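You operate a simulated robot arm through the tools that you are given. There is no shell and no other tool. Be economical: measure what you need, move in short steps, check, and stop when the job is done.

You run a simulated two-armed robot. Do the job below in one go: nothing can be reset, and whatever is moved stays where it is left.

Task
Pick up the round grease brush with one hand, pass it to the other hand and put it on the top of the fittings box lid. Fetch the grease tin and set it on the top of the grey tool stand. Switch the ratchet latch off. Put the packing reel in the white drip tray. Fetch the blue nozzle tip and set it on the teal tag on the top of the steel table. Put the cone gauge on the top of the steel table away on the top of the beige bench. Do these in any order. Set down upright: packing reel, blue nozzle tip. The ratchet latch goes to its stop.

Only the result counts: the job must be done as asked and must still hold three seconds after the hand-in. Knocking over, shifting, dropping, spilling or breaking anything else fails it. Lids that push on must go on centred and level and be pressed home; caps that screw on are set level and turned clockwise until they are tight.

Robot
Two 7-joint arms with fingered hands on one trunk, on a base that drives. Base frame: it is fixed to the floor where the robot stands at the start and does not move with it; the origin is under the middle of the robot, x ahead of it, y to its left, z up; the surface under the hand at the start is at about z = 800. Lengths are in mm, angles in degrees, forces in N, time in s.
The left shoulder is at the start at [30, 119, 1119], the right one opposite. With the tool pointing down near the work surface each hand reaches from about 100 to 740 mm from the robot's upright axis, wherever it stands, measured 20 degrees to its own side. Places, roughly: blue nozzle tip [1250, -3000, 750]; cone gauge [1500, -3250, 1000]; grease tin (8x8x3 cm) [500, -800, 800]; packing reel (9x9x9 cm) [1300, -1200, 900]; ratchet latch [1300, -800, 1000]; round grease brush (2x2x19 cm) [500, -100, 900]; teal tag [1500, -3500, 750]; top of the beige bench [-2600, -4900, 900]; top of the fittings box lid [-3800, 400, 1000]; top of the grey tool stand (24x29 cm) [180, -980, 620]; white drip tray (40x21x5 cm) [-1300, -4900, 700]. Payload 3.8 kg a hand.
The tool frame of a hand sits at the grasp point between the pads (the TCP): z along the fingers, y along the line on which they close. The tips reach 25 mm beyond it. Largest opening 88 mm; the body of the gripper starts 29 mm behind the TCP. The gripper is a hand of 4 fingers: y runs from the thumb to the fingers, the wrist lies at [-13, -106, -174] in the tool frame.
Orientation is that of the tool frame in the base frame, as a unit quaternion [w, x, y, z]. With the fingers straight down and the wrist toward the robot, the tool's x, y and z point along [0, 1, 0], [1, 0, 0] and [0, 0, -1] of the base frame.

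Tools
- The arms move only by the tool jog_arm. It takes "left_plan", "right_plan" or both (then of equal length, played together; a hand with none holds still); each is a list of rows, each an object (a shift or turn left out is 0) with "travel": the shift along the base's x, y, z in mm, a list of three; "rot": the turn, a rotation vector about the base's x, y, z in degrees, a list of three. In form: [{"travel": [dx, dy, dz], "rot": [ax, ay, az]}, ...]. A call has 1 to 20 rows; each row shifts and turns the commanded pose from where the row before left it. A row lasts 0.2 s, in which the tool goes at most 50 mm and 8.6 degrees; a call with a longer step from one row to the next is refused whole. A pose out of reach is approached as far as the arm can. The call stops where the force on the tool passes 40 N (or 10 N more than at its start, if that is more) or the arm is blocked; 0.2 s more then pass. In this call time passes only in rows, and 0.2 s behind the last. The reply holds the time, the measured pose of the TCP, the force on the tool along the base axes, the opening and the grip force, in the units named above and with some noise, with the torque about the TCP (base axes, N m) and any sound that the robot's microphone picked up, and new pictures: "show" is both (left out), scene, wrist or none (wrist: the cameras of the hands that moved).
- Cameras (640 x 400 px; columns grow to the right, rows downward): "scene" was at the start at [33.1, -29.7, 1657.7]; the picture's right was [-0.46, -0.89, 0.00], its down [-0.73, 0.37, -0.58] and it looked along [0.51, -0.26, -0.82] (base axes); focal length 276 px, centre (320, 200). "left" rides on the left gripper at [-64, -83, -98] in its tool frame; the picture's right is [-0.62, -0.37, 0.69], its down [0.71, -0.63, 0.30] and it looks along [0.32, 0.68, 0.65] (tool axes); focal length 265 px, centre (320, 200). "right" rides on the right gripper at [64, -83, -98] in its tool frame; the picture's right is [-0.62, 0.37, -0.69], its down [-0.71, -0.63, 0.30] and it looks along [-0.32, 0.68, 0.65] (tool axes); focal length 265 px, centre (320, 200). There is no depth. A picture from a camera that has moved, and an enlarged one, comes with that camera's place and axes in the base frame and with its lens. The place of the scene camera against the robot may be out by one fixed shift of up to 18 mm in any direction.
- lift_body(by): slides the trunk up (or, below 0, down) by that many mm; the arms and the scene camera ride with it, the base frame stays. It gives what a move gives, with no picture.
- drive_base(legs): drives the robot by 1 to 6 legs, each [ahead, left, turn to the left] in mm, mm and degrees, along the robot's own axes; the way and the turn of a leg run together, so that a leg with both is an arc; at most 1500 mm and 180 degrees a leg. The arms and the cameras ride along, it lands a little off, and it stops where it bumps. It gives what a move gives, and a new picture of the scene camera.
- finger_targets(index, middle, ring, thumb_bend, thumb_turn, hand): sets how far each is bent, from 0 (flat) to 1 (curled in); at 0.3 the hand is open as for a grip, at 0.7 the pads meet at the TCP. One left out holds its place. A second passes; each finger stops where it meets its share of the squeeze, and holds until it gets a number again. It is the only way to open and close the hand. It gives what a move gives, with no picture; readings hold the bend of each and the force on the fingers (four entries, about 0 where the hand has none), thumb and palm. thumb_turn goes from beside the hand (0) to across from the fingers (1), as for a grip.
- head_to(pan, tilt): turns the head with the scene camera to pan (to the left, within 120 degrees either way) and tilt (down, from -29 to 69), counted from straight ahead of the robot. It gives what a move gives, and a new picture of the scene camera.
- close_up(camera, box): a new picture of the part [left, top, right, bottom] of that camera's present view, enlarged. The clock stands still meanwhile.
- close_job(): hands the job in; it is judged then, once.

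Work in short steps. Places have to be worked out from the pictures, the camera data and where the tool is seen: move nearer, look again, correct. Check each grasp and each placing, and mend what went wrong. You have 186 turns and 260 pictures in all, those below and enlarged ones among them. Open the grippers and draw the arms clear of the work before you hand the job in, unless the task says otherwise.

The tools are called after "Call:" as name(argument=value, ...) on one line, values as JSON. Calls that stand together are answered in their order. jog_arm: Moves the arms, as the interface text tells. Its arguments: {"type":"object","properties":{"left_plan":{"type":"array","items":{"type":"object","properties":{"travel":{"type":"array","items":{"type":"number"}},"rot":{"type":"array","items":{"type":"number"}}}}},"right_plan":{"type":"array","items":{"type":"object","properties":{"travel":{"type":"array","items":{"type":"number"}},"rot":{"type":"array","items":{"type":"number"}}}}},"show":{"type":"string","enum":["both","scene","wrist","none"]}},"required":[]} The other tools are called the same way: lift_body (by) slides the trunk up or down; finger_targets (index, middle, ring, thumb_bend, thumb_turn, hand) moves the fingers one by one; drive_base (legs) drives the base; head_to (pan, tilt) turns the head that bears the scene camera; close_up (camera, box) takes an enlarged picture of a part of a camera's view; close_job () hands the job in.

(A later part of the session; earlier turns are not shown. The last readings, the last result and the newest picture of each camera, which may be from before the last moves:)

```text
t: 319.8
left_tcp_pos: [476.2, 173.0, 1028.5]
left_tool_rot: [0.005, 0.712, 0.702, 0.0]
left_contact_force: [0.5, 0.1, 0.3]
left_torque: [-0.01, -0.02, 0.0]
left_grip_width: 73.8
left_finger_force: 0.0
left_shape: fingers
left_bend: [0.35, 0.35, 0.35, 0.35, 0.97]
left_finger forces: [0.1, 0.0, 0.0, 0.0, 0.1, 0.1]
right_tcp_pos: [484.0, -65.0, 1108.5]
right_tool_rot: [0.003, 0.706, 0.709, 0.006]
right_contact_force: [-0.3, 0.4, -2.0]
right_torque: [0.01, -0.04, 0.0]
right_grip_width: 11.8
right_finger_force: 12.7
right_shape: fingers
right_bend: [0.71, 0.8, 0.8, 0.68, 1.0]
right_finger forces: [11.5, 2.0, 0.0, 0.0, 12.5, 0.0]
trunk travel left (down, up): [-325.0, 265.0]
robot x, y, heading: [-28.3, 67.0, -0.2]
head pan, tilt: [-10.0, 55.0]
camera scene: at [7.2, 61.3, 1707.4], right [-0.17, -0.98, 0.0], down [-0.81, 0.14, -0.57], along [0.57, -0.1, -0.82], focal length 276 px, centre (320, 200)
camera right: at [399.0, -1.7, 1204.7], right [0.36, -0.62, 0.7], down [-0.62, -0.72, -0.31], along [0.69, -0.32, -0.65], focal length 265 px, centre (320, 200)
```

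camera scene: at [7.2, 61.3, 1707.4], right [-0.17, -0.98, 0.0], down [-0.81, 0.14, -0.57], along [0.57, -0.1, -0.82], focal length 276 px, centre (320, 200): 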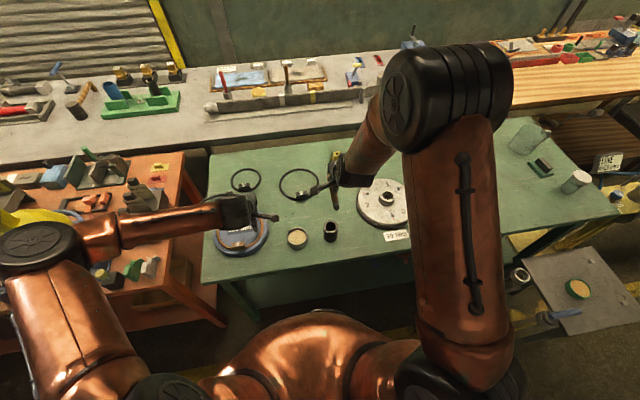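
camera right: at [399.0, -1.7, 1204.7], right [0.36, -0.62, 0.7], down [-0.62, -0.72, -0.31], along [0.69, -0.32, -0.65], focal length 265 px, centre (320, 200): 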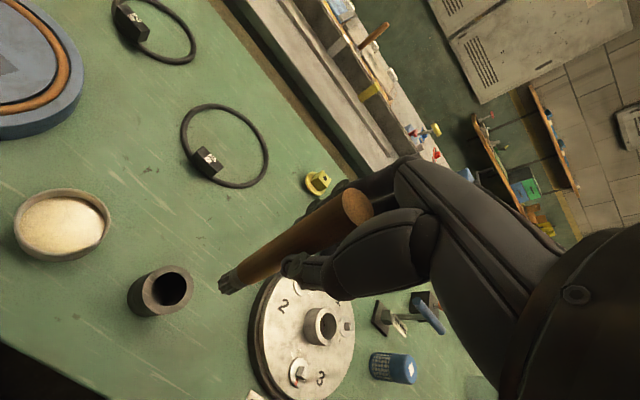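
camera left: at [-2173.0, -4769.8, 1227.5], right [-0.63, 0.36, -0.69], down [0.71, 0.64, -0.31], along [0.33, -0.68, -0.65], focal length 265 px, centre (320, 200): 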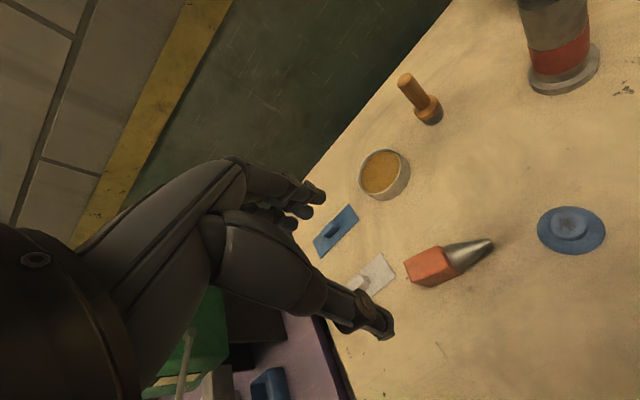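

Brush is out of the cup. Back away from the table, then turn the right hand so the brush points left (+y).

Call:
drive_base(legs=[[-480, 0, 0]])

Call:
jog_arm(right_plan=[{"rot": [8.2, 0, 0], "travel": [0, 0, 5]}, {"rot": [8.2, 0, 0], "travel": [0, 0, 5]}, {"rot": [8.2, 0, 0], "travel": [0, 0, 5]}, {"rot": [8.2, 0, 0], "travel": [0, 0, 5]}, {"rot": [8.2, 0, 0], "travel": [0, -5, 5]}, {"rot": [8.2, 0, 0], "travel": [0, -5, 5]}, {"rot": [8.2, 0, 0], "travel": [0, -5, 5]}, {"rot": [8.2, 0, 0], "travel": [0, -5, 5]}, {"rot": [8.2, 0, 0], "travel": [0, -5, 0]}, {"rot": [8.2, 0, 0], "travel": [0, -5, 0]}, {"rot": [8, 0, 0], "travel": [0, -5, 0]}], show="both")

Call:
finger_targets(hand="left", index=0.35, middle=0.35, ring=0.35, thumb_bend=0.35, thumb_turn=1)

Call:
head_to(pan=0, tilt=50)

```text
t: 322.7
left_tcp_pos: [-17.7, 177.5, 1028.4]
left_tool_rot: [0.004, 0.707, 0.707, 0.001]
left_contact_force: [-0.3, -0.5, -0.2]
left_torque: [0.03, 0.0, -0.01]
left_grip_width: 73.9
left_finger_force: 0.1
left_shape: fingers
left_bend: [0.35, 0.35, 0.35, 0.35, 0.97]
left_finger forces: [0.0, 0.0, 0.1, 0.0, 0.0, 0.0]
right_tcp_pos: [-7.3, -61.3, 1106.0]
right_tool_rot: [0.004, 0.701, 0.713, 0.006]
right_contact_force: [0.1, 0.8, -0.5]
right_torque: [0.01, 0.0, -0.03]
right_grip_width: 11.9
right_finger_force: 13.3
right_shape: fingers
right_bend: [0.71, 0.8, 0.8, 0.68, 1.0]
right_finger forces: [11.6, 1.9, 0.0, 0.0, 12.5, 0.0]
trunk travel left (down, up): [-325.0, 265.0]
robot x, y, heading: [-523.0, 67.1, 0.9]
head pan, tilt: [-10.0, 55.0]
camera scene: at [-485.4, 58.5, 1707.4], right [-0.16, -0.99, 0.0], down [-0.81, 0.13, -0.57], along [0.57, -0.09, -0.82], focal length 276 px, centre (320, 200)
```

scene: 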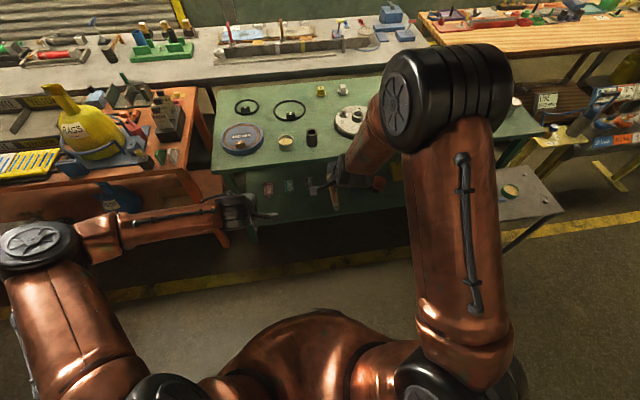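

```text
t: 325.1
left_tcp_pos: [-16.4, 177.6, 1028.4]
left_tool_rot: [0.003, 0.707, 0.707, 0.001]
left_contact_force: [-1.3, 0.5, 0.2]
left_torque: [0.01, -0.02, -0.06]
left_grip_width: 73.8
left_finger_force: 0.1
left_shape: fingers
left_bend: [0.35, 0.35, 0.35, 0.35, 0.97]
left_finger forces: [0.0, 0.1, 0.1, 0.0, 0.0, 0.0]
right_tcp_pos: [-8.4, -95.9, 1145.4]
right_tool_rot: [-0.493, 0.498, 0.5, 0.509]
right_contact_force: [0.2, 0.1, -0.7]
right_torque: [-0.03, 0.01, 0.0]
right_grip_width: 11.6
right_finger_force: 12.1
right_shape: fingers
right_bend: [0.71, 0.8, 0.8, 0.69, 1.0]
right_finger forces: [11.3, 0.2, 0.0, 0.0, 13.1, 0.1]
trunk travel left (down, up): [-325.0, 265.0]
robot x, y, heading: [-524.2, 64.5, 1.1]
head pan, tilt: [-10.0, 55.0]
camera scene: at [-484.7, 58.3, 1707.4], right [-0.16, -0.99, 0.0], down [-0.81, 0.13, -0.57], along [0.57, -0.09, -0.82], focal length 276 px, centre (320, 200)
camera right: at [-92.6, -193.8, 1207.9], right [0.37, -0.69, -0.62], down [-0.61, 0.32, -0.72], along [0.7, 0.65, -0.31], focal length 265 px, centre (320, 200)
```

scene: 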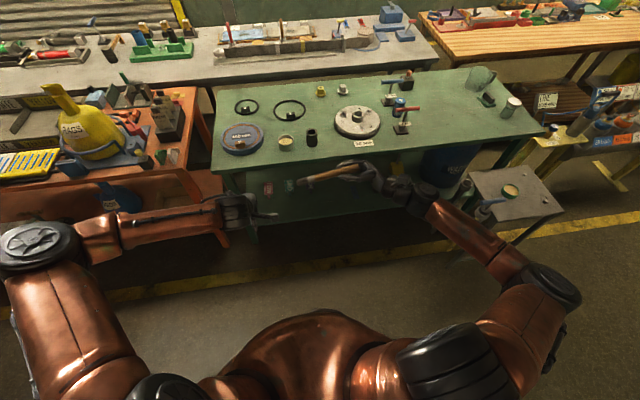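
right: 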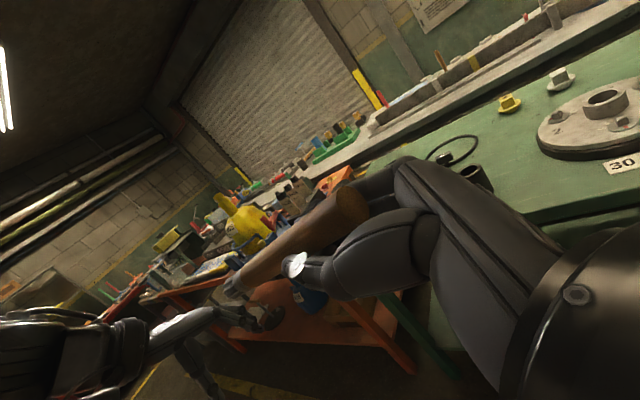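

```text
t: 326.1
left_tcp_pos: [-17.5, 177.4, 1028.2]
left_tool_rot: [0.004, 0.707, 0.707, 0.001]
left_contact_force: [0.1, 1.1, -0.2]
left_torque: [-0.02, 0.01, -0.01]
left_grip_width: 73.7
left_finger_force: 0.0
left_shape: fingers
left_bend: [0.35, 0.35, 0.35, 0.35, 0.98]
left_finger forces: [0.0, 0.0, 0.0, 0.0, 0.0, 0.1]
right_tcp_pos: [-6.6, -95.8, 1145.7]
right_tool_rot: [-0.493, 0.498, 0.5, 0.509]
right_contact_force: [-0.1, -1.2, -0.4]
right_torque: [0.01, -0.04, 0.02]
right_grip_width: 11.9
right_finger_force: 12.7
right_shape: fingers
right_bend: [0.71, 0.8, 0.8, 0.69, 1.0]
right_finger forces: [11.4, 0.2, 0.0, 0.0, 13.1, 0.0]
trunk travel left (down, up): [-325.0, 265.0]
robot x, y, heading: [-524.7, 65.3, 0.9]
head pan, tilt: [-10.0, 55.0]
```

```text
t: 326.9
left_tcp_pos: [-17.9, 176.9, 1027.8]
left_tool_rot: [0.004, 0.707, 0.707, 0.002]
left_contact_force: [0.5, -0.7, 0.3]
left_torque: [0.0, 0.02, -0.02]
left_grip_width: 73.8
left_finger_force: 0.0
left_shape: fingers
left_bend: [0.35, 0.35, 0.35, 0.35, 0.98]
left_finger forces: [0.0, 0.0, 0.1, 0.0, 0.1, 0.1]
right_tcp_pos: [-6.4, -94.7, 1145.4]
right_tool_rot: [-0.493, 0.498, 0.5, 0.509]
right_contact_force: [-0.2, 0.1, -0.9]
right_torque: [-0.02, 0.03, 0.03]
right_grip_width: 11.9
right_finger_force: 12.2
right_shape: fingers
right_bend: [0.71, 0.8, 0.8, 0.69, 1.0]
right_finger forces: [11.4, 0.1, 0.0, 0.1, 13.2, 0.0]
trunk travel left (down, up): [-325.0, 265.0]
robot x, y, heading: [-522.6, 66.4, 1.1]
head pan, tilt: [0.0, 50.0]
camera scene: at [-479.0, 70.9, 1713.8], right [0.01, -1.0, 0.0], down [-0.77, -0.01, -0.64], along [0.64, 0.01, -0.77], focal length 276 px, centre (320, 200)
```

scene: 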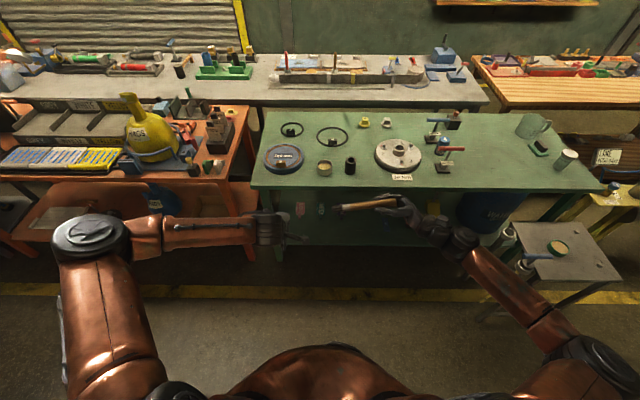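

Zoom to find the brush's exact line.

Call:
close_up(camera="scene", box=[250, 150, 450, 275])

Call:
close_up(camera="left", box=[0, 0, 640, 400])

```text
3.20 times, centred on (350, 212) of scene
camera zoom: at [-479.0, 70.9, 1713.8], right [0.01, -1.0, 0.0], down [-0.77, -0.01, -0.64], along [0.64, 0.01, -0.77], focal length 882 px, centre (224, 160)
```

zoom: 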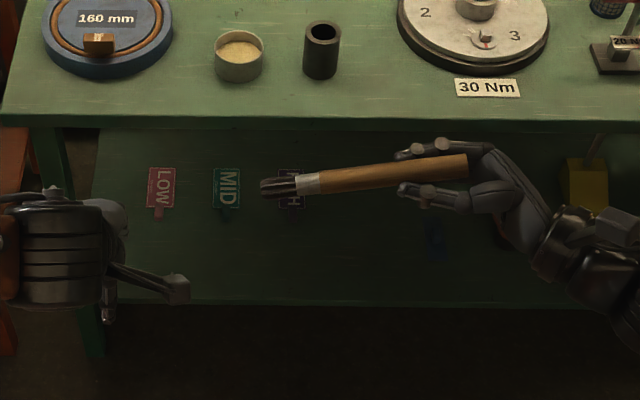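

```text
1.00 times, centred on (320, 200) of left (not enlarged: the box is as wide or as high as the picture)
camera zoom: at [-101.1, 113.2, 1127.3], right [-0.36, -0.62, -0.69], down [-0.63, 0.71, -0.31], along [0.69, 0.32, -0.65], focal length 265 px, centre (320, 200)
```

zoom: 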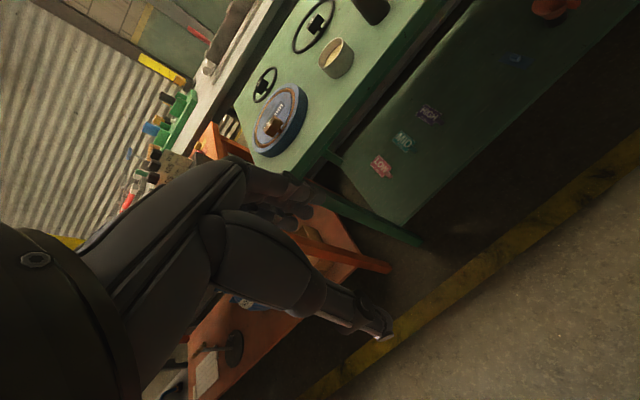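

Brush runs from (−6,−125,1150) to (−5,43,1117) — about 11° droop. Level it with the right hand and bring the left hand above the ferrule at y≈−18.

Call:
jog_arm(right_plan=[{"rot": [5.5, 0, 0]}, {"rot": [5.5, 0, 0]}, {}, {}, {}, {}, {}, {}, {}], left_plan=[{"travel": [0, 0, 45]}, {"travel": [0, 0, 45]}, {"travel": [0, 0, 45]}, {"travel": [0, 0, 45]}, {"travel": [0, -30, 30]}, {"travel": [2, -48, 0]}, {"travel": [4, -48, 0]}, {"travel": [4, -46, 0]}, {"travel": [2, -22, 0]}], show="both")

Call:
close_up(camera="scene", box=[250, 130, 450, 255])

```text
t: 328.9
left_tcp_pos: [-7.5, -14.7, 1238.3]
left_tool_rot: [0.005, 0.707, 0.707, 0.001]
left_contact_force: [-0.5, 0.5, 1.0]
left_torque: [0.01, -0.02, -0.01]
left_grip_width: 73.9
left_finger_force: 0.0
left_shape: fingers
left_bend: [0.35, 0.35, 0.35, 0.35, 0.98]
left_finger forces: [0.0, 0.1, 0.0, 0.1, 0.1, 0.0]
right_tcp_pos: [-8.2, -95.9, 1145.7]
right_tool_rot: [-0.539, 0.448, 0.449, 0.554]
right_contact_force: [-0.6, 0.5, -1.1]
right_torque: [-0.03, -0.01, -0.02]
right_grip_width: 11.5
right_finger_force: 12.6
right_shape: fingers
right_bend: [0.71, 0.8, 0.8, 0.69, 1.0]
right_finger forces: [11.6, 0.2, 0.1, 0.0, 13.2, 0.0]
trunk travel left (down, up): [-325.0, 265.0]
robot x, y, heading: [-528.4, 67.7, 0.7]
head pan, tilt: [0.0, 50.0]
camera scene: at [-478.9, 70.5, 1713.9], right [0.01, -1.0, 0.0], down [-0.77, -0.01, -0.64], along [0.64, 0.01, -0.77], focal length 276 px, centre (320, 200)
camera right: at [-92.5, -204.5, 1188.4], right [0.37, -0.57, -0.74], down [-0.61, 0.45, -0.65], along [0.7, 0.69, -0.18], focal length 265 px, centre (320, 200)
camera left: at [-91.1, -79.4, 1337.3], right [-0.36, -0.62, -0.69], down [-0.63, 0.71, -0.31], along [0.69, 0.32, -0.65], focal length 265 px, centre (320, 200)
```

scene: 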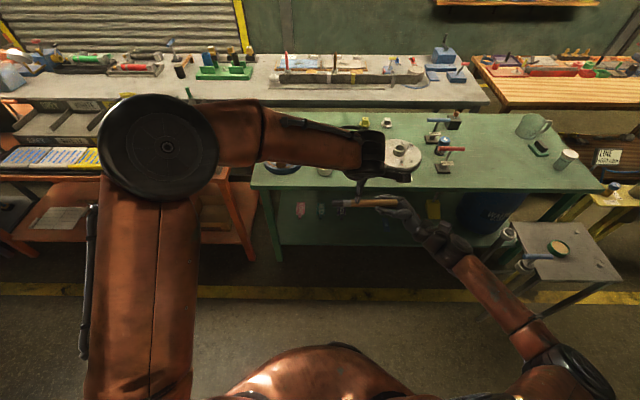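
right: 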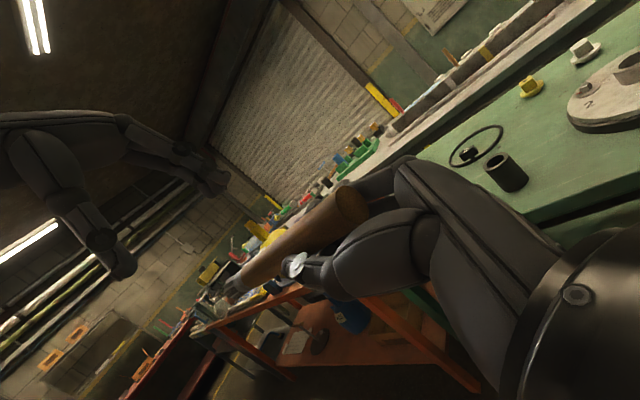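
left: 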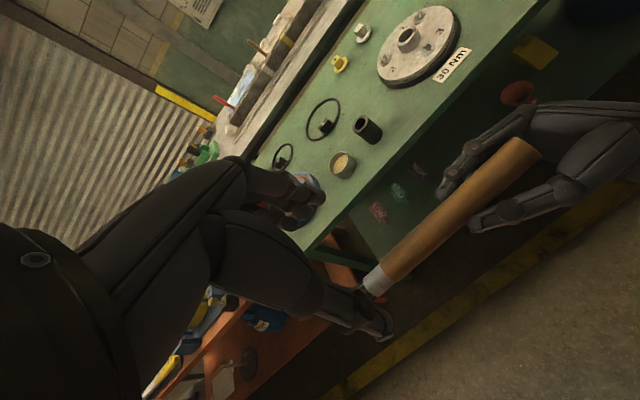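

```text
3.20 times, centred on (350, 192) of scene
camera zoom: at [-478.9, 70.5, 1713.9], right [0.01, -1.0, 0.0], down [-0.77, -0.01, -0.64], along [0.64, 0.01, -0.77], focal length 882 px, centre (224, 224)
```

zoom: 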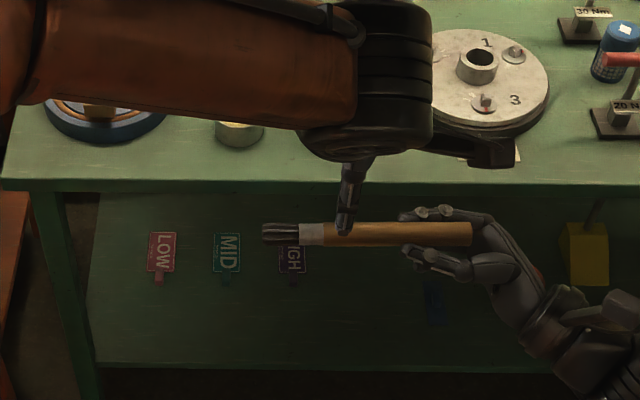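

Brush is level at z≈1150, x≈−7. Lower the left hand over it and close.

Call:
jog_arm(left_plan=[{"travel": [0, 0, -40]}, {"travel": [0, 0, -30]}, {"travel": [0, 0, -18]}], show="both")

Call:
finger_targets(hand="left", index=0.6, middle=0.6, ring=0.6, thumb_bend=0.6)

Call:
close_up(camera="left", box=[200, 100, 600, 350])

```text
t: 329.7
left_tcp_pos: [-5.4, -16.5, 1149.5]
left_tool_rot: [0.004, 0.707, 0.707, 0.0]
left_contact_force: [-0.4, -0.4, 0.3]
left_torque: [0.0, -0.01, -0.01]
left_grip_width: 73.8
left_finger_force: 0.0
left_shape: fingers
left_bend: [0.35, 0.35, 0.35, 0.35, 0.98]
left_finger forces: [0.0, 0.0, 0.0, 0.0, 0.0, 0.1]
right_tcp_pos: [-6.9, -95.1, 1146.5]
right_tool_rot: [-0.539, 0.449, 0.449, 0.553]
right_contact_force: [0.4, 0.5, -0.6]
right_torque: [0.03, 0.04, 0.04]
right_grip_width: 11.7
right_finger_force: 12.0
right_shape: fingers
right_bend: [0.71, 0.8, 0.8, 0.69, 1.0]
right_finger forces: [11.5, 0.1, 0.0, 0.0, 13.2, 0.0]
trunk travel left (down, up): [-325.0, 265.0]
robot x, y, heading: [-524.3, 66.8, 0.7]
head pan, tilt: [0.0, 50.0]
camera scene: at [-478.7, 70.6, 1713.9], right [0.01, -1.0, 0.0], down [-0.77, -0.01, -0.64], along [0.64, 0.01, -0.77], focal length 276 px, centre (320, 200)
camera left: at [-90.4, -79.6, 1248.8], right [-0.36, -0.62, -0.69], down [-0.63, 0.71, -0.31], along [0.69, 0.32, -0.65], focal length 265 px, centre (320, 200)
```

scene: 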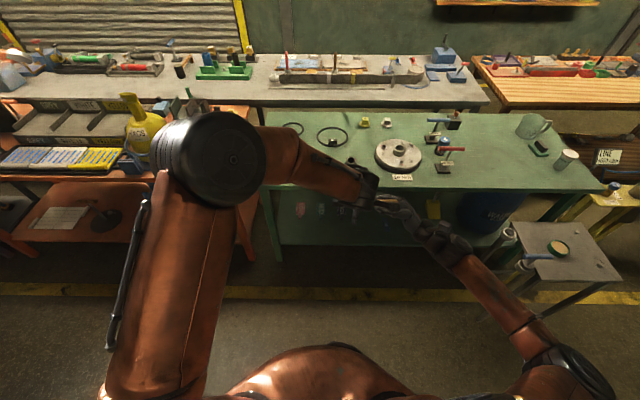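
left: 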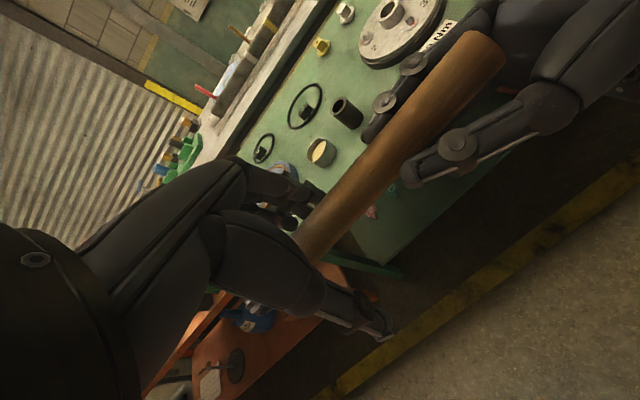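

```text
t: 330.7
left_tcp_pos: [-6.4, -16.3, 1150.0]
left_tool_rot: [0.004, 0.707, 0.707, 0.002]
left_contact_force: [-0.2, -0.5, 0.2]
left_torque: [0.01, -0.01, 0.01]
left_grip_width: 20.2
left_finger_force: 0.1
left_shape: fingers
left_bend: [0.6, 0.6, 0.6, 0.6, 1.0]
left_finger forces: [0.0, 0.0, 0.0, 0.1, 0.0, 0.0]
right_tcp_pos: [-7.2, -95.5, 1145.2]
right_tool_rot: [-0.539, 0.449, 0.449, 0.554]
right_contact_force: [0.1, 0.6, 0.0]
right_torque: [-0.02, 0.0, 0.01]
right_grip_width: 11.8
right_finger_force: 12.0
right_shape: fingers
right_bend: [0.71, 0.8, 0.8, 0.69, 1.0]
right_finger forces: [11.5, 0.1, 0.1, 0.0, 13.2, 0.1]
trunk travel left (down, up): [-325.0, 265.0]
robot x, y, heading: [-525.5, 66.9, 1.0]
head pan, tilt: [0.0, 50.0]
```

```text
1.60 times, centred on (400, 225) of left
camera zoom: at [-90.5, -79.5, 1249.0], right [-0.36, -0.62, -0.69], down [-0.63, 0.71, -0.31], along [0.69, 0.32, -0.65], focal length 425 px, centre (192, 160)
```

zoom: 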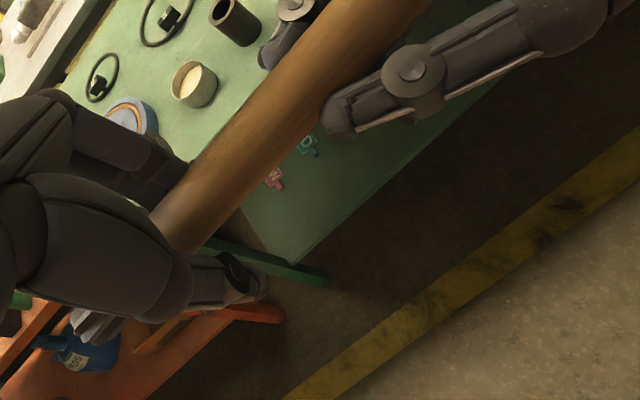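

No contact yet; close further.

Call:
finger_targets(hand="left", index=0.8, middle=0.8, ring=0.8, thumb_bend=0.8)

Call:
close_up(camera="left", box=[200, 150, 520, 350])

Call:
close_up(camera="scene", box=[310, 150, 450, 238])

```text
t: 331.7
left_tcp_pos: [-7.0, -16.1, 1149.9]
left_tool_rot: [0.004, 0.707, 0.707, 0.0]
left_contact_force: [-0.3, 0.3, -0.4]
left_torque: [0.01, 0.03, -0.03]
left_grip_width: 0.0
left_finger_force: 1.6
left_shape: fingers
left_bend: [0.77, 0.79, 0.8, 0.73, 1.0]
left_finger forces: [0.0, 0.1, 1.2, 0.1, 1.3, 0.1]
right_tcp_pos: [-7.1, -95.8, 1145.4]
right_tool_rot: [-0.54, 0.448, 0.45, 0.553]
right_contact_force: [1.3, 0.4, 0.6]
right_torque: [0.03, 0.02, -0.06]
right_grip_width: 11.7
right_finger_force: 13.8
right_shape: fingers
right_bend: [0.71, 0.8, 0.8, 0.69, 1.0]
right_finger forces: [11.8, 3.0, 0.0, 0.0, 12.3, 0.0]
trunk travel left (down, up): [-325.0, 265.0]
robot x, y, heading: [-527.5, 69.1, 0.8]
head pan, tilt: [0.0, 50.0]
```

```text
2.00 times, centred on (360, 250) of left
camera zoom: at [-90.5, -79.5, 1249.0], right [-0.36, -0.62, -0.69], down [-0.63, 0.71, -0.31], along [0.69, 0.32, -0.65], focal length 531 px, centre (240, 100)
```

zoom: 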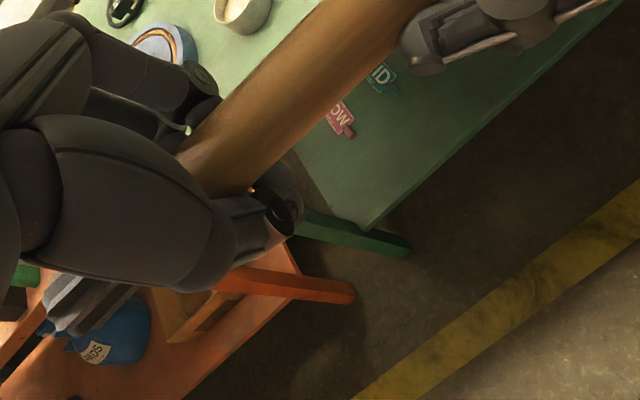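

```text
4.55 times, centred on (380, 194) of scene
camera zoom: at [-479.0, 70.8, 1713.9], right [0.01, -1.0, 0.0], down [-0.77, -0.01, -0.64], along [0.64, 0.01, -0.77], focal length 1253 px, centre (47, 227)
```

zoom: 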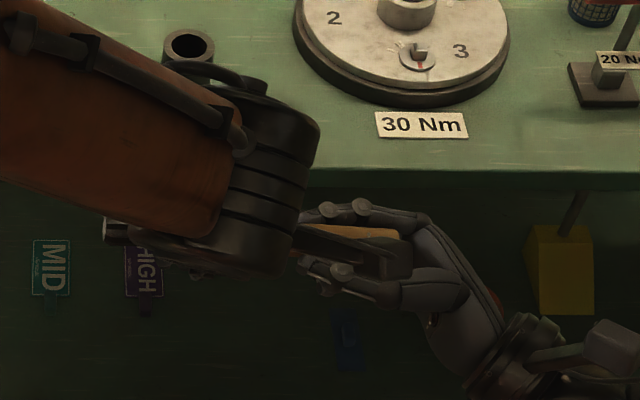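

The brush sits above the pads, near the palm. Reopen, raise the left hand 15 mm, and close again.

Call:
finger_targets(hand="left", index=0.4, middle=0.4, ring=0.4, thumb_bend=0.4)

Call:
jog_arm(left_plan=[{"travel": [0, 0, 8]}, {"travel": [0, 0, 7]}], show="wrist")

Call:
finger_targets(hand="left", index=0.75, middle=0.75, ring=0.75, thumb_bend=0.75)

```text
t: 332.7
left_tcp_pos: [-7.2, -15.2, 1150.8]
left_tool_rot: [0.004, 0.707, 0.707, 0.001]
left_contact_force: [-0.2, 0.4, 0.7]
left_torque: [0.02, -0.01, 0.01]
left_grip_width: 63.0
left_finger_force: 0.0
left_shape: fingers
left_bend: [0.4, 0.4, 0.4, 0.4, 0.99]
left_finger forces: [0.1, 0.0, 0.0, 0.0, 0.0, 0.1]
right_tcp_pos: [-6.9, -96.0, 1144.7]
right_tool_rot: [-0.539, 0.448, 0.449, 0.554]
right_contact_force: [0.7, -0.7, -0.5]
right_torque: [-0.02, -0.01, -0.01]
right_grip_width: 11.5
right_finger_force: 13.2
right_shape: fingers
right_bend: [0.71, 0.8, 0.8, 0.69, 1.0]
right_finger forces: [11.7, 0.2, 0.0, 0.0, 13.5, 0.0]
trunk travel left (down, up): [-325.0, 265.0]
robot x, y, heading: [-527.2, 69.3, 0.9]
head pan, tilt: [0.0, 50.0]
```

```text
t: 333.3
left_tcp_pos: [-5.3, -15.4, 1165.4]
left_tool_rot: [0.004, 0.707, 0.707, 0.0]
left_contact_force: [-0.6, 1.3, -0.3]
left_torque: [0.03, -0.02, 0.02]
left_grip_width: 62.9
left_finger_force: 0.1
left_shape: fingers
left_bend: [0.4, 0.4, 0.4, 0.4, 0.99]
left_finger forces: [0.0, 0.0, 0.1, 0.0, 0.0, 0.0]
right_tcp_pos: [-7.7, -97.0, 1145.5]
right_tool_rot: [-0.539, 0.448, 0.449, 0.553]
right_contact_force: [-0.2, -0.1, -0.7]
right_torque: [0.0, 0.01, 0.01]
right_grip_width: 11.7
right_finger_force: 13.0
right_shape: fingers
right_bend: [0.71, 0.8, 0.8, 0.69, 1.0]
right_finger forces: [11.6, 0.1, 0.1, 0.0, 13.5, 0.0]
trunk travel left (down, up): [-325.0, 265.0]
robot x, y, heading: [-523.9, 65.0, 0.8]
head pan, tilt: [0.0, 50.0]
camera left: at [-89.8, -79.9, 1264.4], right [-0.36, -0.62, -0.69], down [-0.63, 0.71, -0.31], along [0.69, 0.32, -0.65], focal length 265 px, centre (320, 200)
```

left: 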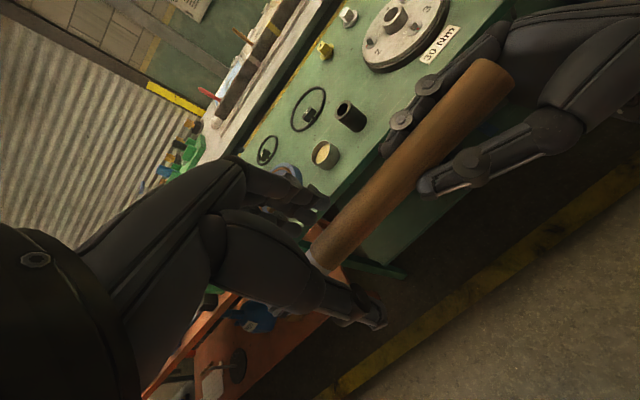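

```text
t: 334.3
left_tcp_pos: [-6.3, -16.1, 1164.7]
left_tool_rot: [0.003, 0.707, 0.707, 0.002]
left_contact_force: [0.5, 0.7, -0.6]
left_torque: [0.03, 0.02, -0.12]
left_grip_width: 6.6
left_finger_force: 14.1
left_shape: fingers
left_bend: [0.74, 0.73, 0.74, 0.64, 1.0]
left_finger forces: [6.2, 4.7, 4.7, 0.0, 12.9, 0.1]
right_tcp_pos: [-7.4, -95.5, 1145.6]
right_tool_rot: [-0.539, 0.449, 0.449, 0.553]
right_contact_force: [-0.7, -1.7, 0.1]
right_torque: [0.04, 0.0, 0.09]
right_grip_width: 11.7
right_finger_force: 14.6
right_shape: fingers
right_bend: [0.71, 0.8, 0.8, 0.69, 1.0]
right_finger forces: [12.1, 1.2, 0.0, 0.1, 15.4, 0.1]
trunk travel left (down, up): [-325.0, 265.0]
robot x, y, heading: [-525.9, 69.9, 0.8]
head pan, tilt: [0.0, 50.0]
```

Left hand has a firm three-finger grip. Tighten, release the right hand and withdraw it to the right.

Call:
finger_targets(hand="left", index=0.82, middle=0.82, ring=0.82, thumb_bend=0.82)

Call:
finger_targets(hand="right", index=0.35, middle=0.35, ring=0.35, thumb_bend=0.35)

Call:
jog_arm(right_plan=[{"travel": [0, -20, -3]}, {"travel": [0, -40, -7]}, {"travel": [0, -40, -7]}], show="scene")

Call:
close_up(camera="left", box=[0, 0, 640, 400])

```text
t: 335.3
left_tcp_pos: [-6.2, -15.6, 1165.2]
left_tool_rot: [0.004, 0.707, 0.707, 0.001]
left_contact_force: [-0.7, 2.4, -0.1]
left_torque: [-0.03, 0.04, -0.26]
left_grip_width: 4.2
left_finger_force: 31.0
left_shape: fingers
left_bend: [0.79, 0.79, 0.8, 0.66, 0.99]
left_finger forces: [11.4, 10.6, 10.8, 0.0, 28.8, 0.0]
right_tcp_pos: [-7.9, -97.0, 1145.2]
right_tool_rot: [-0.539, 0.448, 0.45, 0.554]
right_contact_force: [0.3, -1.6, -0.3]
right_torque: [0.08, -0.09, 0.3]
right_grip_width: 11.2
right_finger_force: 15.8
right_shape: fingers
right_bend: [0.71, 0.8, 0.8, 0.69, 1.0]
right_finger forces: [12.5, 0.7, 0.0, 0.0, 17.9, 0.0]
trunk travel left (down, up): [-325.0, 265.0]
robot x, y, heading: [-524.0, 67.2, 0.8]
head pan, tilt: [0.0, 50.0]
```

```text
t: 336.3
left_tcp_pos: [-5.4, -16.3, 1164.4]
left_tool_rot: [0.003, 0.707, 0.708, 0.002]
left_contact_force: [-1.8, 0.4, -0.5]
left_torque: [0.03, 0.03, -0.17]
left_grip_width: 5.1
left_finger_force: 29.8
left_shape: fingers
left_bend: [0.8, 0.8, 0.81, 0.66, 0.99]
left_finger forces: [11.7, 8.6, 8.9, 0.0, 30.2, 0.0]
right_tcp_pos: [-7.5, -96.5, 1145.0]
right_tool_rot: [-0.539, 0.448, 0.449, 0.554]
right_contact_force: [1.7, -0.7, -0.6]
right_torque: [-0.02, 0.03, 0.04]
right_grip_width: 74.1
right_finger_force: 0.5
right_shape: fingers
right_bend: [0.35, 0.35, 0.35, 0.35, 0.98]
right_finger forces: [1.5, 0.0, 0.0, 0.0, 0.0, 0.0]
trunk travel left (down, up): [-325.0, 265.0]
robot x, y, heading: [-525.4, 64.4, 0.8]
head pan, tilt: [0.0, 50.0]
```

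```text
t: 337.1
left_tcp_pos: [-5.1, -17.0, 1165.0]
left_tool_rot: [0.004, 0.707, 0.707, 0.001]
left_contact_force: [-0.5, -0.5, -1.2]
left_torque: [0.04, 0.01, -0.02]
left_grip_width: 5.0
left_finger_force: 26.2
left_shape: fingers
left_bend: [0.8, 0.8, 0.81, 0.68, 0.97]
left_finger forces: [12.3, 8.2, 5.9, 0.0, 27.1, 0.1]
right_tcp_pos: [-4.8, -197.9, 1127.3]
right_tool_rot: [-0.538, 0.449, 0.449, 0.554]
right_contact_force: [-0.3, -0.1, 1.0]
right_torque: [0.03, -0.02, -0.01]
right_grip_width: 74.6
right_finger_force: 0.0
right_shape: fingers
right_bend: [0.35, 0.35, 0.35, 0.35, 0.98]
right_finger forces: [0.1, 0.0, 0.0, 0.1, 0.0, 0.0]
trunk travel left (down, up): [-325.0, 265.0]
robot x, y, heading: [-524.5, 71.4, 0.8]
head pan, tilt: [0.0, 50.0]
camera scene: at [-478.8, 70.2, 1713.9], right [0.01, -1.0, 0.0], down [-0.77, -0.01, -0.64], along [0.64, 0.01, -0.77], focal length 276 px, centre (320, 200)
```

scene: 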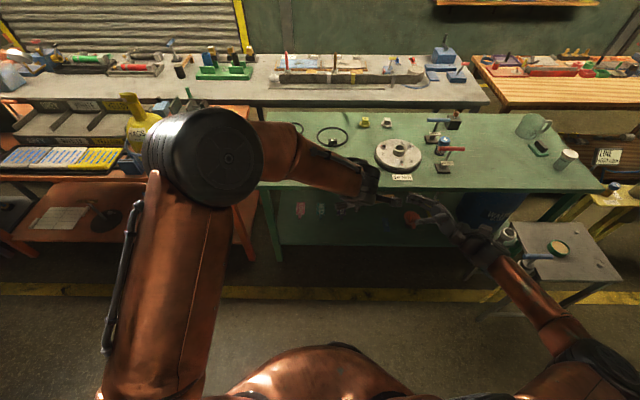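

```text
1.00 times, centred on (320, 200) of left (not enlarged: the box is as wide or as high as the picture)
camera zoom: at [-89.7, -80.3, 1264.1], right [-0.36, -0.62, -0.69], down [-0.63, 0.71, -0.31], along [0.69, 0.32, -0.65], focal length 265 px, centre (320, 200)
```

zoom: 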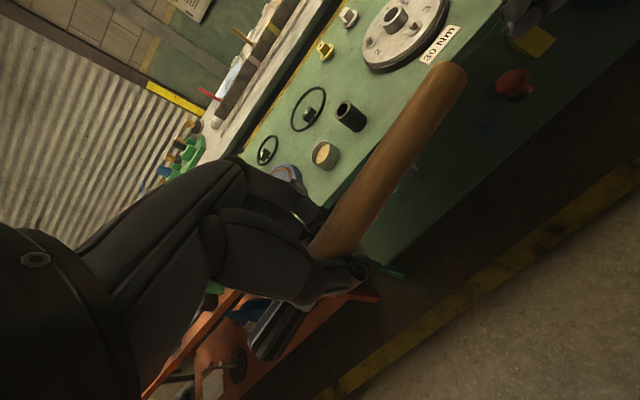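

Handover complete; the brush is in the left hand. Restore the right hand and turn the robot around to face −x.

Call:
jog_arm(right_plan=[{"rot": [-8.4, 0, 0]}, {"rot": [-8.4, 0, 0]}, {"rot": [-8.4, 0, 0]}, {"rot": [-8.4, 0, 0]}, {"rot": [-8.4, 0, 0]}, {"rot": [-8.4, 0, 0]}, {"rot": [-8.4, 0, 0]}, {"rot": [-8.4, 0, 0]}, {"rot": [-8.4, 0, 0]}, {"rot": [-8.4, 0, 0]}, {"rot": [-8.4, 0, 0]}, {"rot": [-8.4, 0, 0]}], show="none")

Call:
drive_base(legs=[[0, 0, 179]])

Call:
head_to(pan=0, tilt=20)

Call:
head_to(pan=-40, tilt=20)

```text
t: 339.7
left_tcp_pos: [-4.5, -13.6, 1165.5]
left_tool_rot: [0.003, 0.707, 0.707, 0.001]
left_contact_force: [0.4, -0.2, 0.1]
left_torque: [0.0, -0.01, 0.01]
left_grip_width: 4.9
left_finger_force: 26.8
left_shape: fingers
left_bend: [0.8, 0.8, 0.81, 0.68, 0.97]
left_finger forces: [12.3, 8.2, 5.7, 0.0, 27.1, 0.0]
right_tcp_pos: [-8.3, -195.2, 1131.4]
right_tool_rot: [0.004, 0.702, 0.712, 0.006]
right_contact_force: [0.0, 0.1, -0.2]
right_torque: [0.01, 0.0, 0.03]
right_grip_width: 74.0
right_finger_force: 0.1
right_shape: fingers
right_bend: [0.35, 0.35, 0.35, 0.35, 0.98]
right_finger forces: [0.1, 0.0, 0.0, 0.1, 0.0, 0.1]
trunk travel left (down, up): [-325.0, 265.0]
robot x, y, heading: [-526.2, 68.3, 0.6]
head pan, tilt: [0.0, 50.0]
```

```text
t: 347.3
left_tcp_pos: [-1041.5, 169.3, 1165.0]
left_tool_rot: [-0.001, -0.692, 0.722, 0.005]
left_contact_force: [0.7, -0.9, -0.3]
left_torque: [-0.02, -0.02, -0.01]
left_grip_width: 3.6
left_finger_force: 25.6
left_shape: fingers
left_bend: [0.8, 0.8, 0.81, 0.69, 0.97]
left_finger forces: [11.6, 8.2, 5.5, 0.0, 26.0, 0.0]
right_tcp_pos: [-1030.2, 350.4, 1130.6]
right_tool_rot: [-0.006, -0.698, 0.716, 0.002]
right_contact_force: [0.5, 0.1, -0.8]
right_torque: [-0.02, 0.04, -0.01]
right_grip_width: 74.1
right_finger_force: 0.2
right_shape: fingers
right_bend: [0.35, 0.35, 0.35, 0.35, 0.98]
right_finger forces: [0.0, 0.0, 0.1, 0.0, 0.0, 0.1]
trunk travel left (down, up): [-325.0, 265.0]
robot x, y, heading: [-522.8, 65.4, 178.5]
head pan, tilt: [0.0, 50.0]
camera scene: at [-594.1, 72.1, 1713.9], right [0.03, 1.0, 0.0], down [0.77, -0.02, -0.64], along [-0.64, 0.02, -0.77], focal length 276 px, centre (320, 200)
```

scene: 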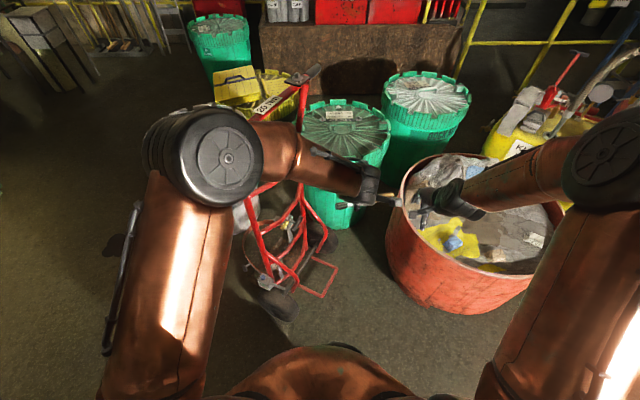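

```text
t: 348.3
left_tcp_pos: [-1041.2, 170.8, 1165.7]
left_tool_rot: [-0.002, -0.692, 0.721, 0.003]
left_contact_force: [0.0, -0.2, -0.3]
left_torque: [-0.02, 0.01, -0.03]
left_grip_width: 3.3
left_finger_force: 26.0
left_shape: fingers
left_bend: [0.8, 0.8, 0.81, 0.69, 0.97]
left_finger forces: [11.6, 8.3, 5.4, 0.0, 25.9, 0.0]
right_tcp_pos: [-1030.4, 350.8, 1130.0]
right_tool_rot: [-0.007, -0.699, 0.715, 0.003]
right_contact_force: [-0.6, 0.1, 0.2]
right_torque: [0.0, 0.0, -0.02]
right_grip_width: 73.9
right_finger_force: 0.0
right_shape: fingers
right_bend: [0.35, 0.35, 0.35, 0.35, 0.98]
right_finger forces: [0.0, 0.1, 0.1, 0.0, 0.1, 0.1]
trunk travel left (down, up): [-325.0, 265.0]
robot x, y, heading: [-522.0, 67.2, 178.6]
head pan, tilt: [0.0, 20.0]
camera scene: at [-610.2, 72.6, 1759.4], right [0.03, 1.0, 0.0], down [0.34, -0.01, -0.94], along [-0.94, 0.03, -0.34], focal length 276 px, centre (320, 200)
```

scene: 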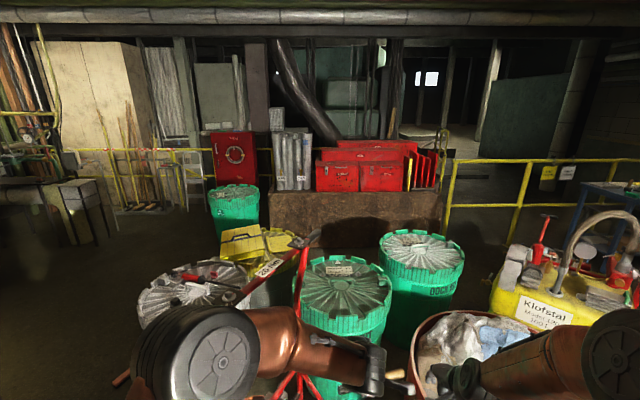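

```text
t: 349.3
left_tcp_pos: [-1039.8, 170.4, 1165.9]
left_tool_rot: [-0.002, -0.692, 0.722, 0.004]
left_contact_force: [-0.7, -0.2, -0.4]
left_torque: [-0.03, 0.01, -0.02]
left_grip_width: 3.5
left_finger_force: 26.0
left_shape: fingers
left_bend: [0.8, 0.8, 0.81, 0.69, 0.97]
left_finger forces: [11.6, 8.3, 5.5, 0.0, 26.0, 0.0]
right_tcp_pos: [-1029.0, 350.0, 1129.2]
right_tool_rot: [-0.006, -0.698, 0.716, 0.002]
right_contact_force: [0.8, 0.4, -0.3]
right_torque: [0.02, -0.01, -0.01]
right_grip_width: 73.9
right_finger_force: 0.0
right_shape: fingers
right_bend: [0.35, 0.35, 0.35, 0.35, 0.98]
right_finger forces: [0.0, 0.1, 0.0, 0.0, 0.1, 0.0]
trunk travel left (down, up): [-325.0, 265.0]
robot x, y, heading: [-516.9, 64.0, 178.2]
head pan, tilt: [-40.0, 20.0]
camera scene: at [-586.8, 131.7, 1759.4], right [0.66, 0.75, 0.0], down [0.26, -0.23, -0.94], along [-0.7, 0.62, -0.34], focal length 276 px, centre (320, 200)
```

scene: 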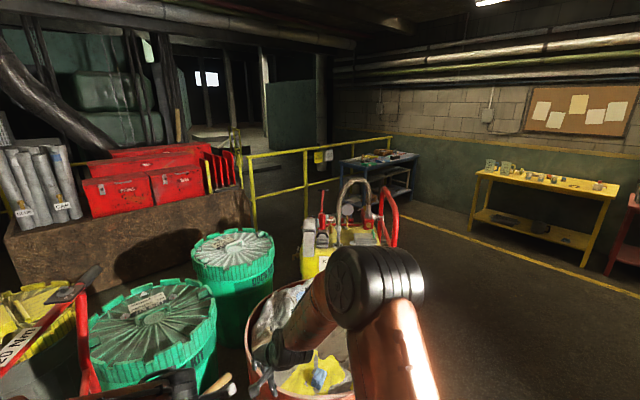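

The fittings box is the red chest on the brown platform at far (x≈−3800), behind a cluster of bins. I'll go around the south side: slide to y≈−1550 and look.

Call:
drive_base(legs=[[0, 0, 1.5], [-100, 800, 0], [0, 800, 0]])

Call:
head_to(pan=-15, tilt=22)

```text
t: 357.9
left_tcp_pos: [-935.3, -1446.0, 1163.2]
left_tool_rot: [0.0, -0.703, 0.711, 0.005]
left_contact_force: [-0.2, 0.1, 0.3]
left_torque: [-0.05, 0.0, 0.0]
left_grip_width: 3.2
left_finger_force: 25.8
left_shape: fingers
left_bend: [0.8, 0.8, 0.81, 0.7, 0.97]
left_finger forces: [11.5, 8.3, 5.5, 0.0, 26.0, 0.0]
right_tcp_pos: [-931.5, -1265.6, 1129.8]
right_tool_rot: [0.006, 0.71, -0.705, -0.001]
right_contact_force: [-0.2, 0.3, 0.2]
right_torque: [0.02, 0.0, 0.01]
right_grip_width: 74.6
right_finger_force: 0.1
right_shape: fingers
right_bend: [0.35, 0.35, 0.35, 0.35, 0.98]
right_finger forces: [0.0, 0.1, 0.0, 0.0, 0.1, 0.0]
trunk travel left (down, up): [-325.0, 265.0]
robot x, y, heading: [-414.3, -1533.7, -179.8]
head pan, tilt: [-40.0, 20.0]
camera scene: at [-481.4, -1470.1, 1759.5], right [0.64, 0.77, 0.0], down [0.26, -0.22, -0.94], along [-0.72, 0.6, -0.34], focal length 276 px, centre (320, 200)
```

scene: 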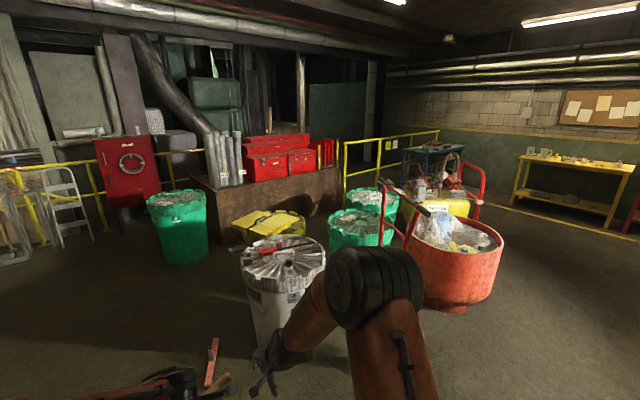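

```text
t: 358.8
left_tcp_pos: [-935.1, -1445.8, 1165.1]
left_tool_rot: [-0.002, -0.704, 0.711, 0.004]
left_contact_force: [-0.6, -0.6, -0.6]
left_torque: [-0.07, 0.03, -0.01]
left_grip_width: 3.3
left_finger_force: 25.6
left_shape: fingers
left_bend: [0.8, 0.8, 0.81, 0.7, 0.97]
left_finger forces: [11.6, 8.2, 5.5, 0.1, 26.0, 0.0]
right_tcp_pos: [-931.5, -1264.7, 1129.0]
right_tool_rot: [0.007, 0.71, -0.705, -0.002]
right_contact_force: [0.0, 0.5, 0.0]
right_torque: [0.01, -0.04, -0.02]
right_grip_width: 74.0
right_finger_force: 0.1
right_shape: fingers
right_bend: [0.35, 0.35, 0.35, 0.35, 0.98]
right_finger forces: [0.0, 0.1, 0.1, 0.1, 0.0, 0.0]
trunk travel left (down, up): [-325.0, 265.0]
robot x, y, heading: [-417.7, -1533.5, -179.8]
head pan, tilt: [-15.0, 22.0]
camera scene: at [-499.5, -1505.4, 1756.2], right [0.26, 0.97, 0.0], down [0.36, -0.1, -0.93], along [-0.9, 0.24, -0.37], focal length 276 px, centre (320, 200)
```

scene: 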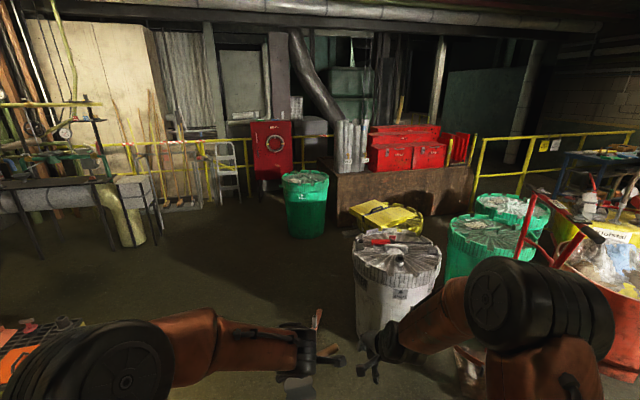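

Drive west ~1300 mm along y≈−1530 and survey the gap between the barrels.

Call:
drive_base(legs=[[1250, 0, 0]])

Call:
head_to(pan=-35, tilt=30)

Call:
head_to(pan=-70, tilt=35)

```text
t: 365.1
left_tcp_pos: [-2192.4, -1445.4, 1164.3]
left_tool_rot: [-0.001, -0.701, 0.713, 0.004]
left_contact_force: [-0.3, -0.5, -1.2]
left_torque: [-0.01, -0.01, 0.0]
left_grip_width: 3.2
left_finger_force: 25.6
left_shape: fingers
left_bend: [0.8, 0.8, 0.81, 0.7, 0.97]
left_finger forces: [11.5, 8.5, 5.2, 0.0, 26.1, 0.0]
right_tcp_pos: [-2187.5, -1263.7, 1129.3]
right_tool_rot: [0.007, 0.708, -0.706, -0.002]
right_contact_force: [-0.7, 0.0, 0.2]
right_torque: [0.0, 0.02, 0.0]
right_grip_width: 74.2
right_finger_force: 0.1
right_shape: fingers
right_bend: [0.35, 0.35, 0.35, 0.35, 0.98]
right_finger forces: [0.1, 0.0, 0.0, 0.1, 0.0, 0.1]
trunk travel left (down, up): [-325.0, 265.0]
robot x, y, heading: [-1673.9, -1536.7, 179.8]
head pan, tilt: [-15.0, 22.0]
camera scene: at [-1757.3, -1506.8, 1756.2], right [0.26, 0.97, 0.0], down [0.36, -0.1, -0.93], along [-0.9, 0.24, -0.38], focal length 276 px, centre (320, 200)
```

scene: 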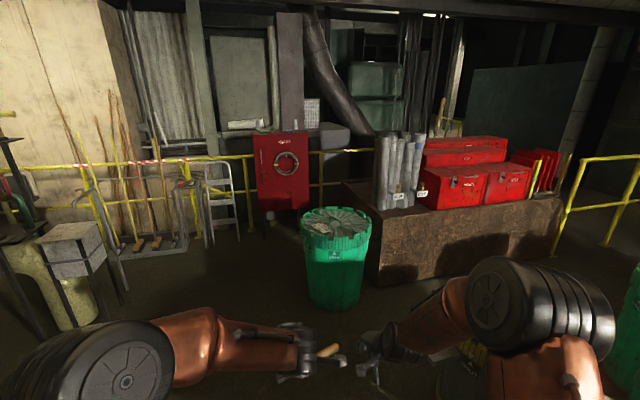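

```text
t: 366.0
left_tcp_pos: [-2192.7, -1445.6, 1165.3]
left_tool_rot: [-0.001, -0.701, 0.713, 0.004]
left_contact_force: [0.2, -0.3, -1.5]
left_torque: [-0.01, 0.02, -0.01]
left_grip_width: 3.2
left_finger_force: 25.8
left_shape: fingers
left_bend: [0.8, 0.8, 0.81, 0.7, 0.97]
left_finger forces: [11.5, 8.4, 5.4, 0.1, 26.0, 0.0]
right_tcp_pos: [-2187.3, -1263.5, 1130.5]
right_tool_rot: [0.007, 0.708, -0.706, -0.002]
right_contact_force: [0.7, 0.1, -0.4]
right_torque: [0.01, 0.02, 0.01]
right_grip_width: 74.0
right_finger_force: 0.0
right_shape: fingers
right_bend: [0.35, 0.35, 0.35, 0.35, 0.98]
right_finger forces: [0.0, 0.1, 0.0, 0.0, 0.1, 0.0]
trunk travel left (down, up): [-325.0, 265.0]
robot x, y, heading: [-1677.2, -1535.5, 180.0]
head pan, tilt: [-35.0, 30.0]
camera scene: at [-1741.4, -1479.1, 1743.4], right [0.57, 0.82, 0.0], down [0.41, -0.29, -0.87], along [-0.71, 0.5, -0.5], focal length 276 px, centre (320, 200)
```

scene: 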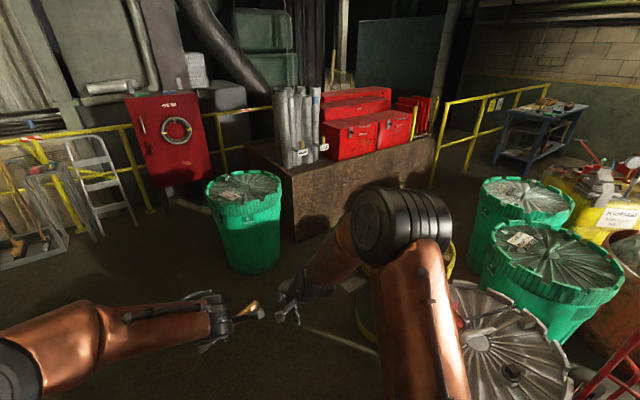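

```text
t: 367.0
left_tcp_pos: [-2191.8, -1444.8, 1164.7]
left_tool_rot: [-0.001, -0.702, 0.713, 0.004]
left_contact_force: [0.0, -0.1, -0.4]
left_torque: [-0.02, 0.01, 0.0]
left_grip_width: 3.5
left_finger_force: 25.6
left_shape: fingers
left_bend: [0.8, 0.8, 0.81, 0.7, 0.97]
left_finger forces: [11.5, 8.4, 5.4, 0.1, 26.0, 0.0]
right_tcp_pos: [-2188.1, -1264.0, 1129.8]
right_tool_rot: [0.006, 0.707, -0.707, -0.002]
right_contact_force: [-0.5, 0.1, -0.4]
right_torque: [0.0, 0.03, -0.05]
right_grip_width: 74.1
right_finger_force: 0.0
right_shape: fingers
right_bend: [0.35, 0.35, 0.35, 0.35, 0.98]
right_finger forces: [0.0, 0.0, 0.0, 0.0, 0.1, 0.0]
trunk travel left (down, up): [-325.0, 265.0]
robot x, y, heading: [-1673.3, -1534.4, 179.7]
head pan, tilt: [-70.0, 35.0]
camera scene: at [-1697.5, -1448.2, 1735.6], right [0.94, 0.34, 0.0], down [0.2, -0.54, -0.82], along [-0.28, 0.77, -0.57], focal length 276 px, centre (320, 200)
```

scene: 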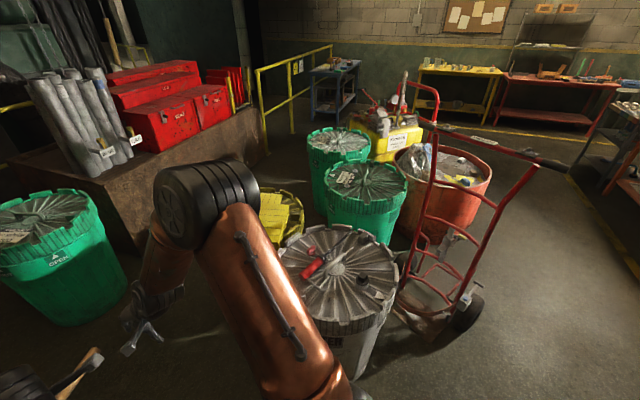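

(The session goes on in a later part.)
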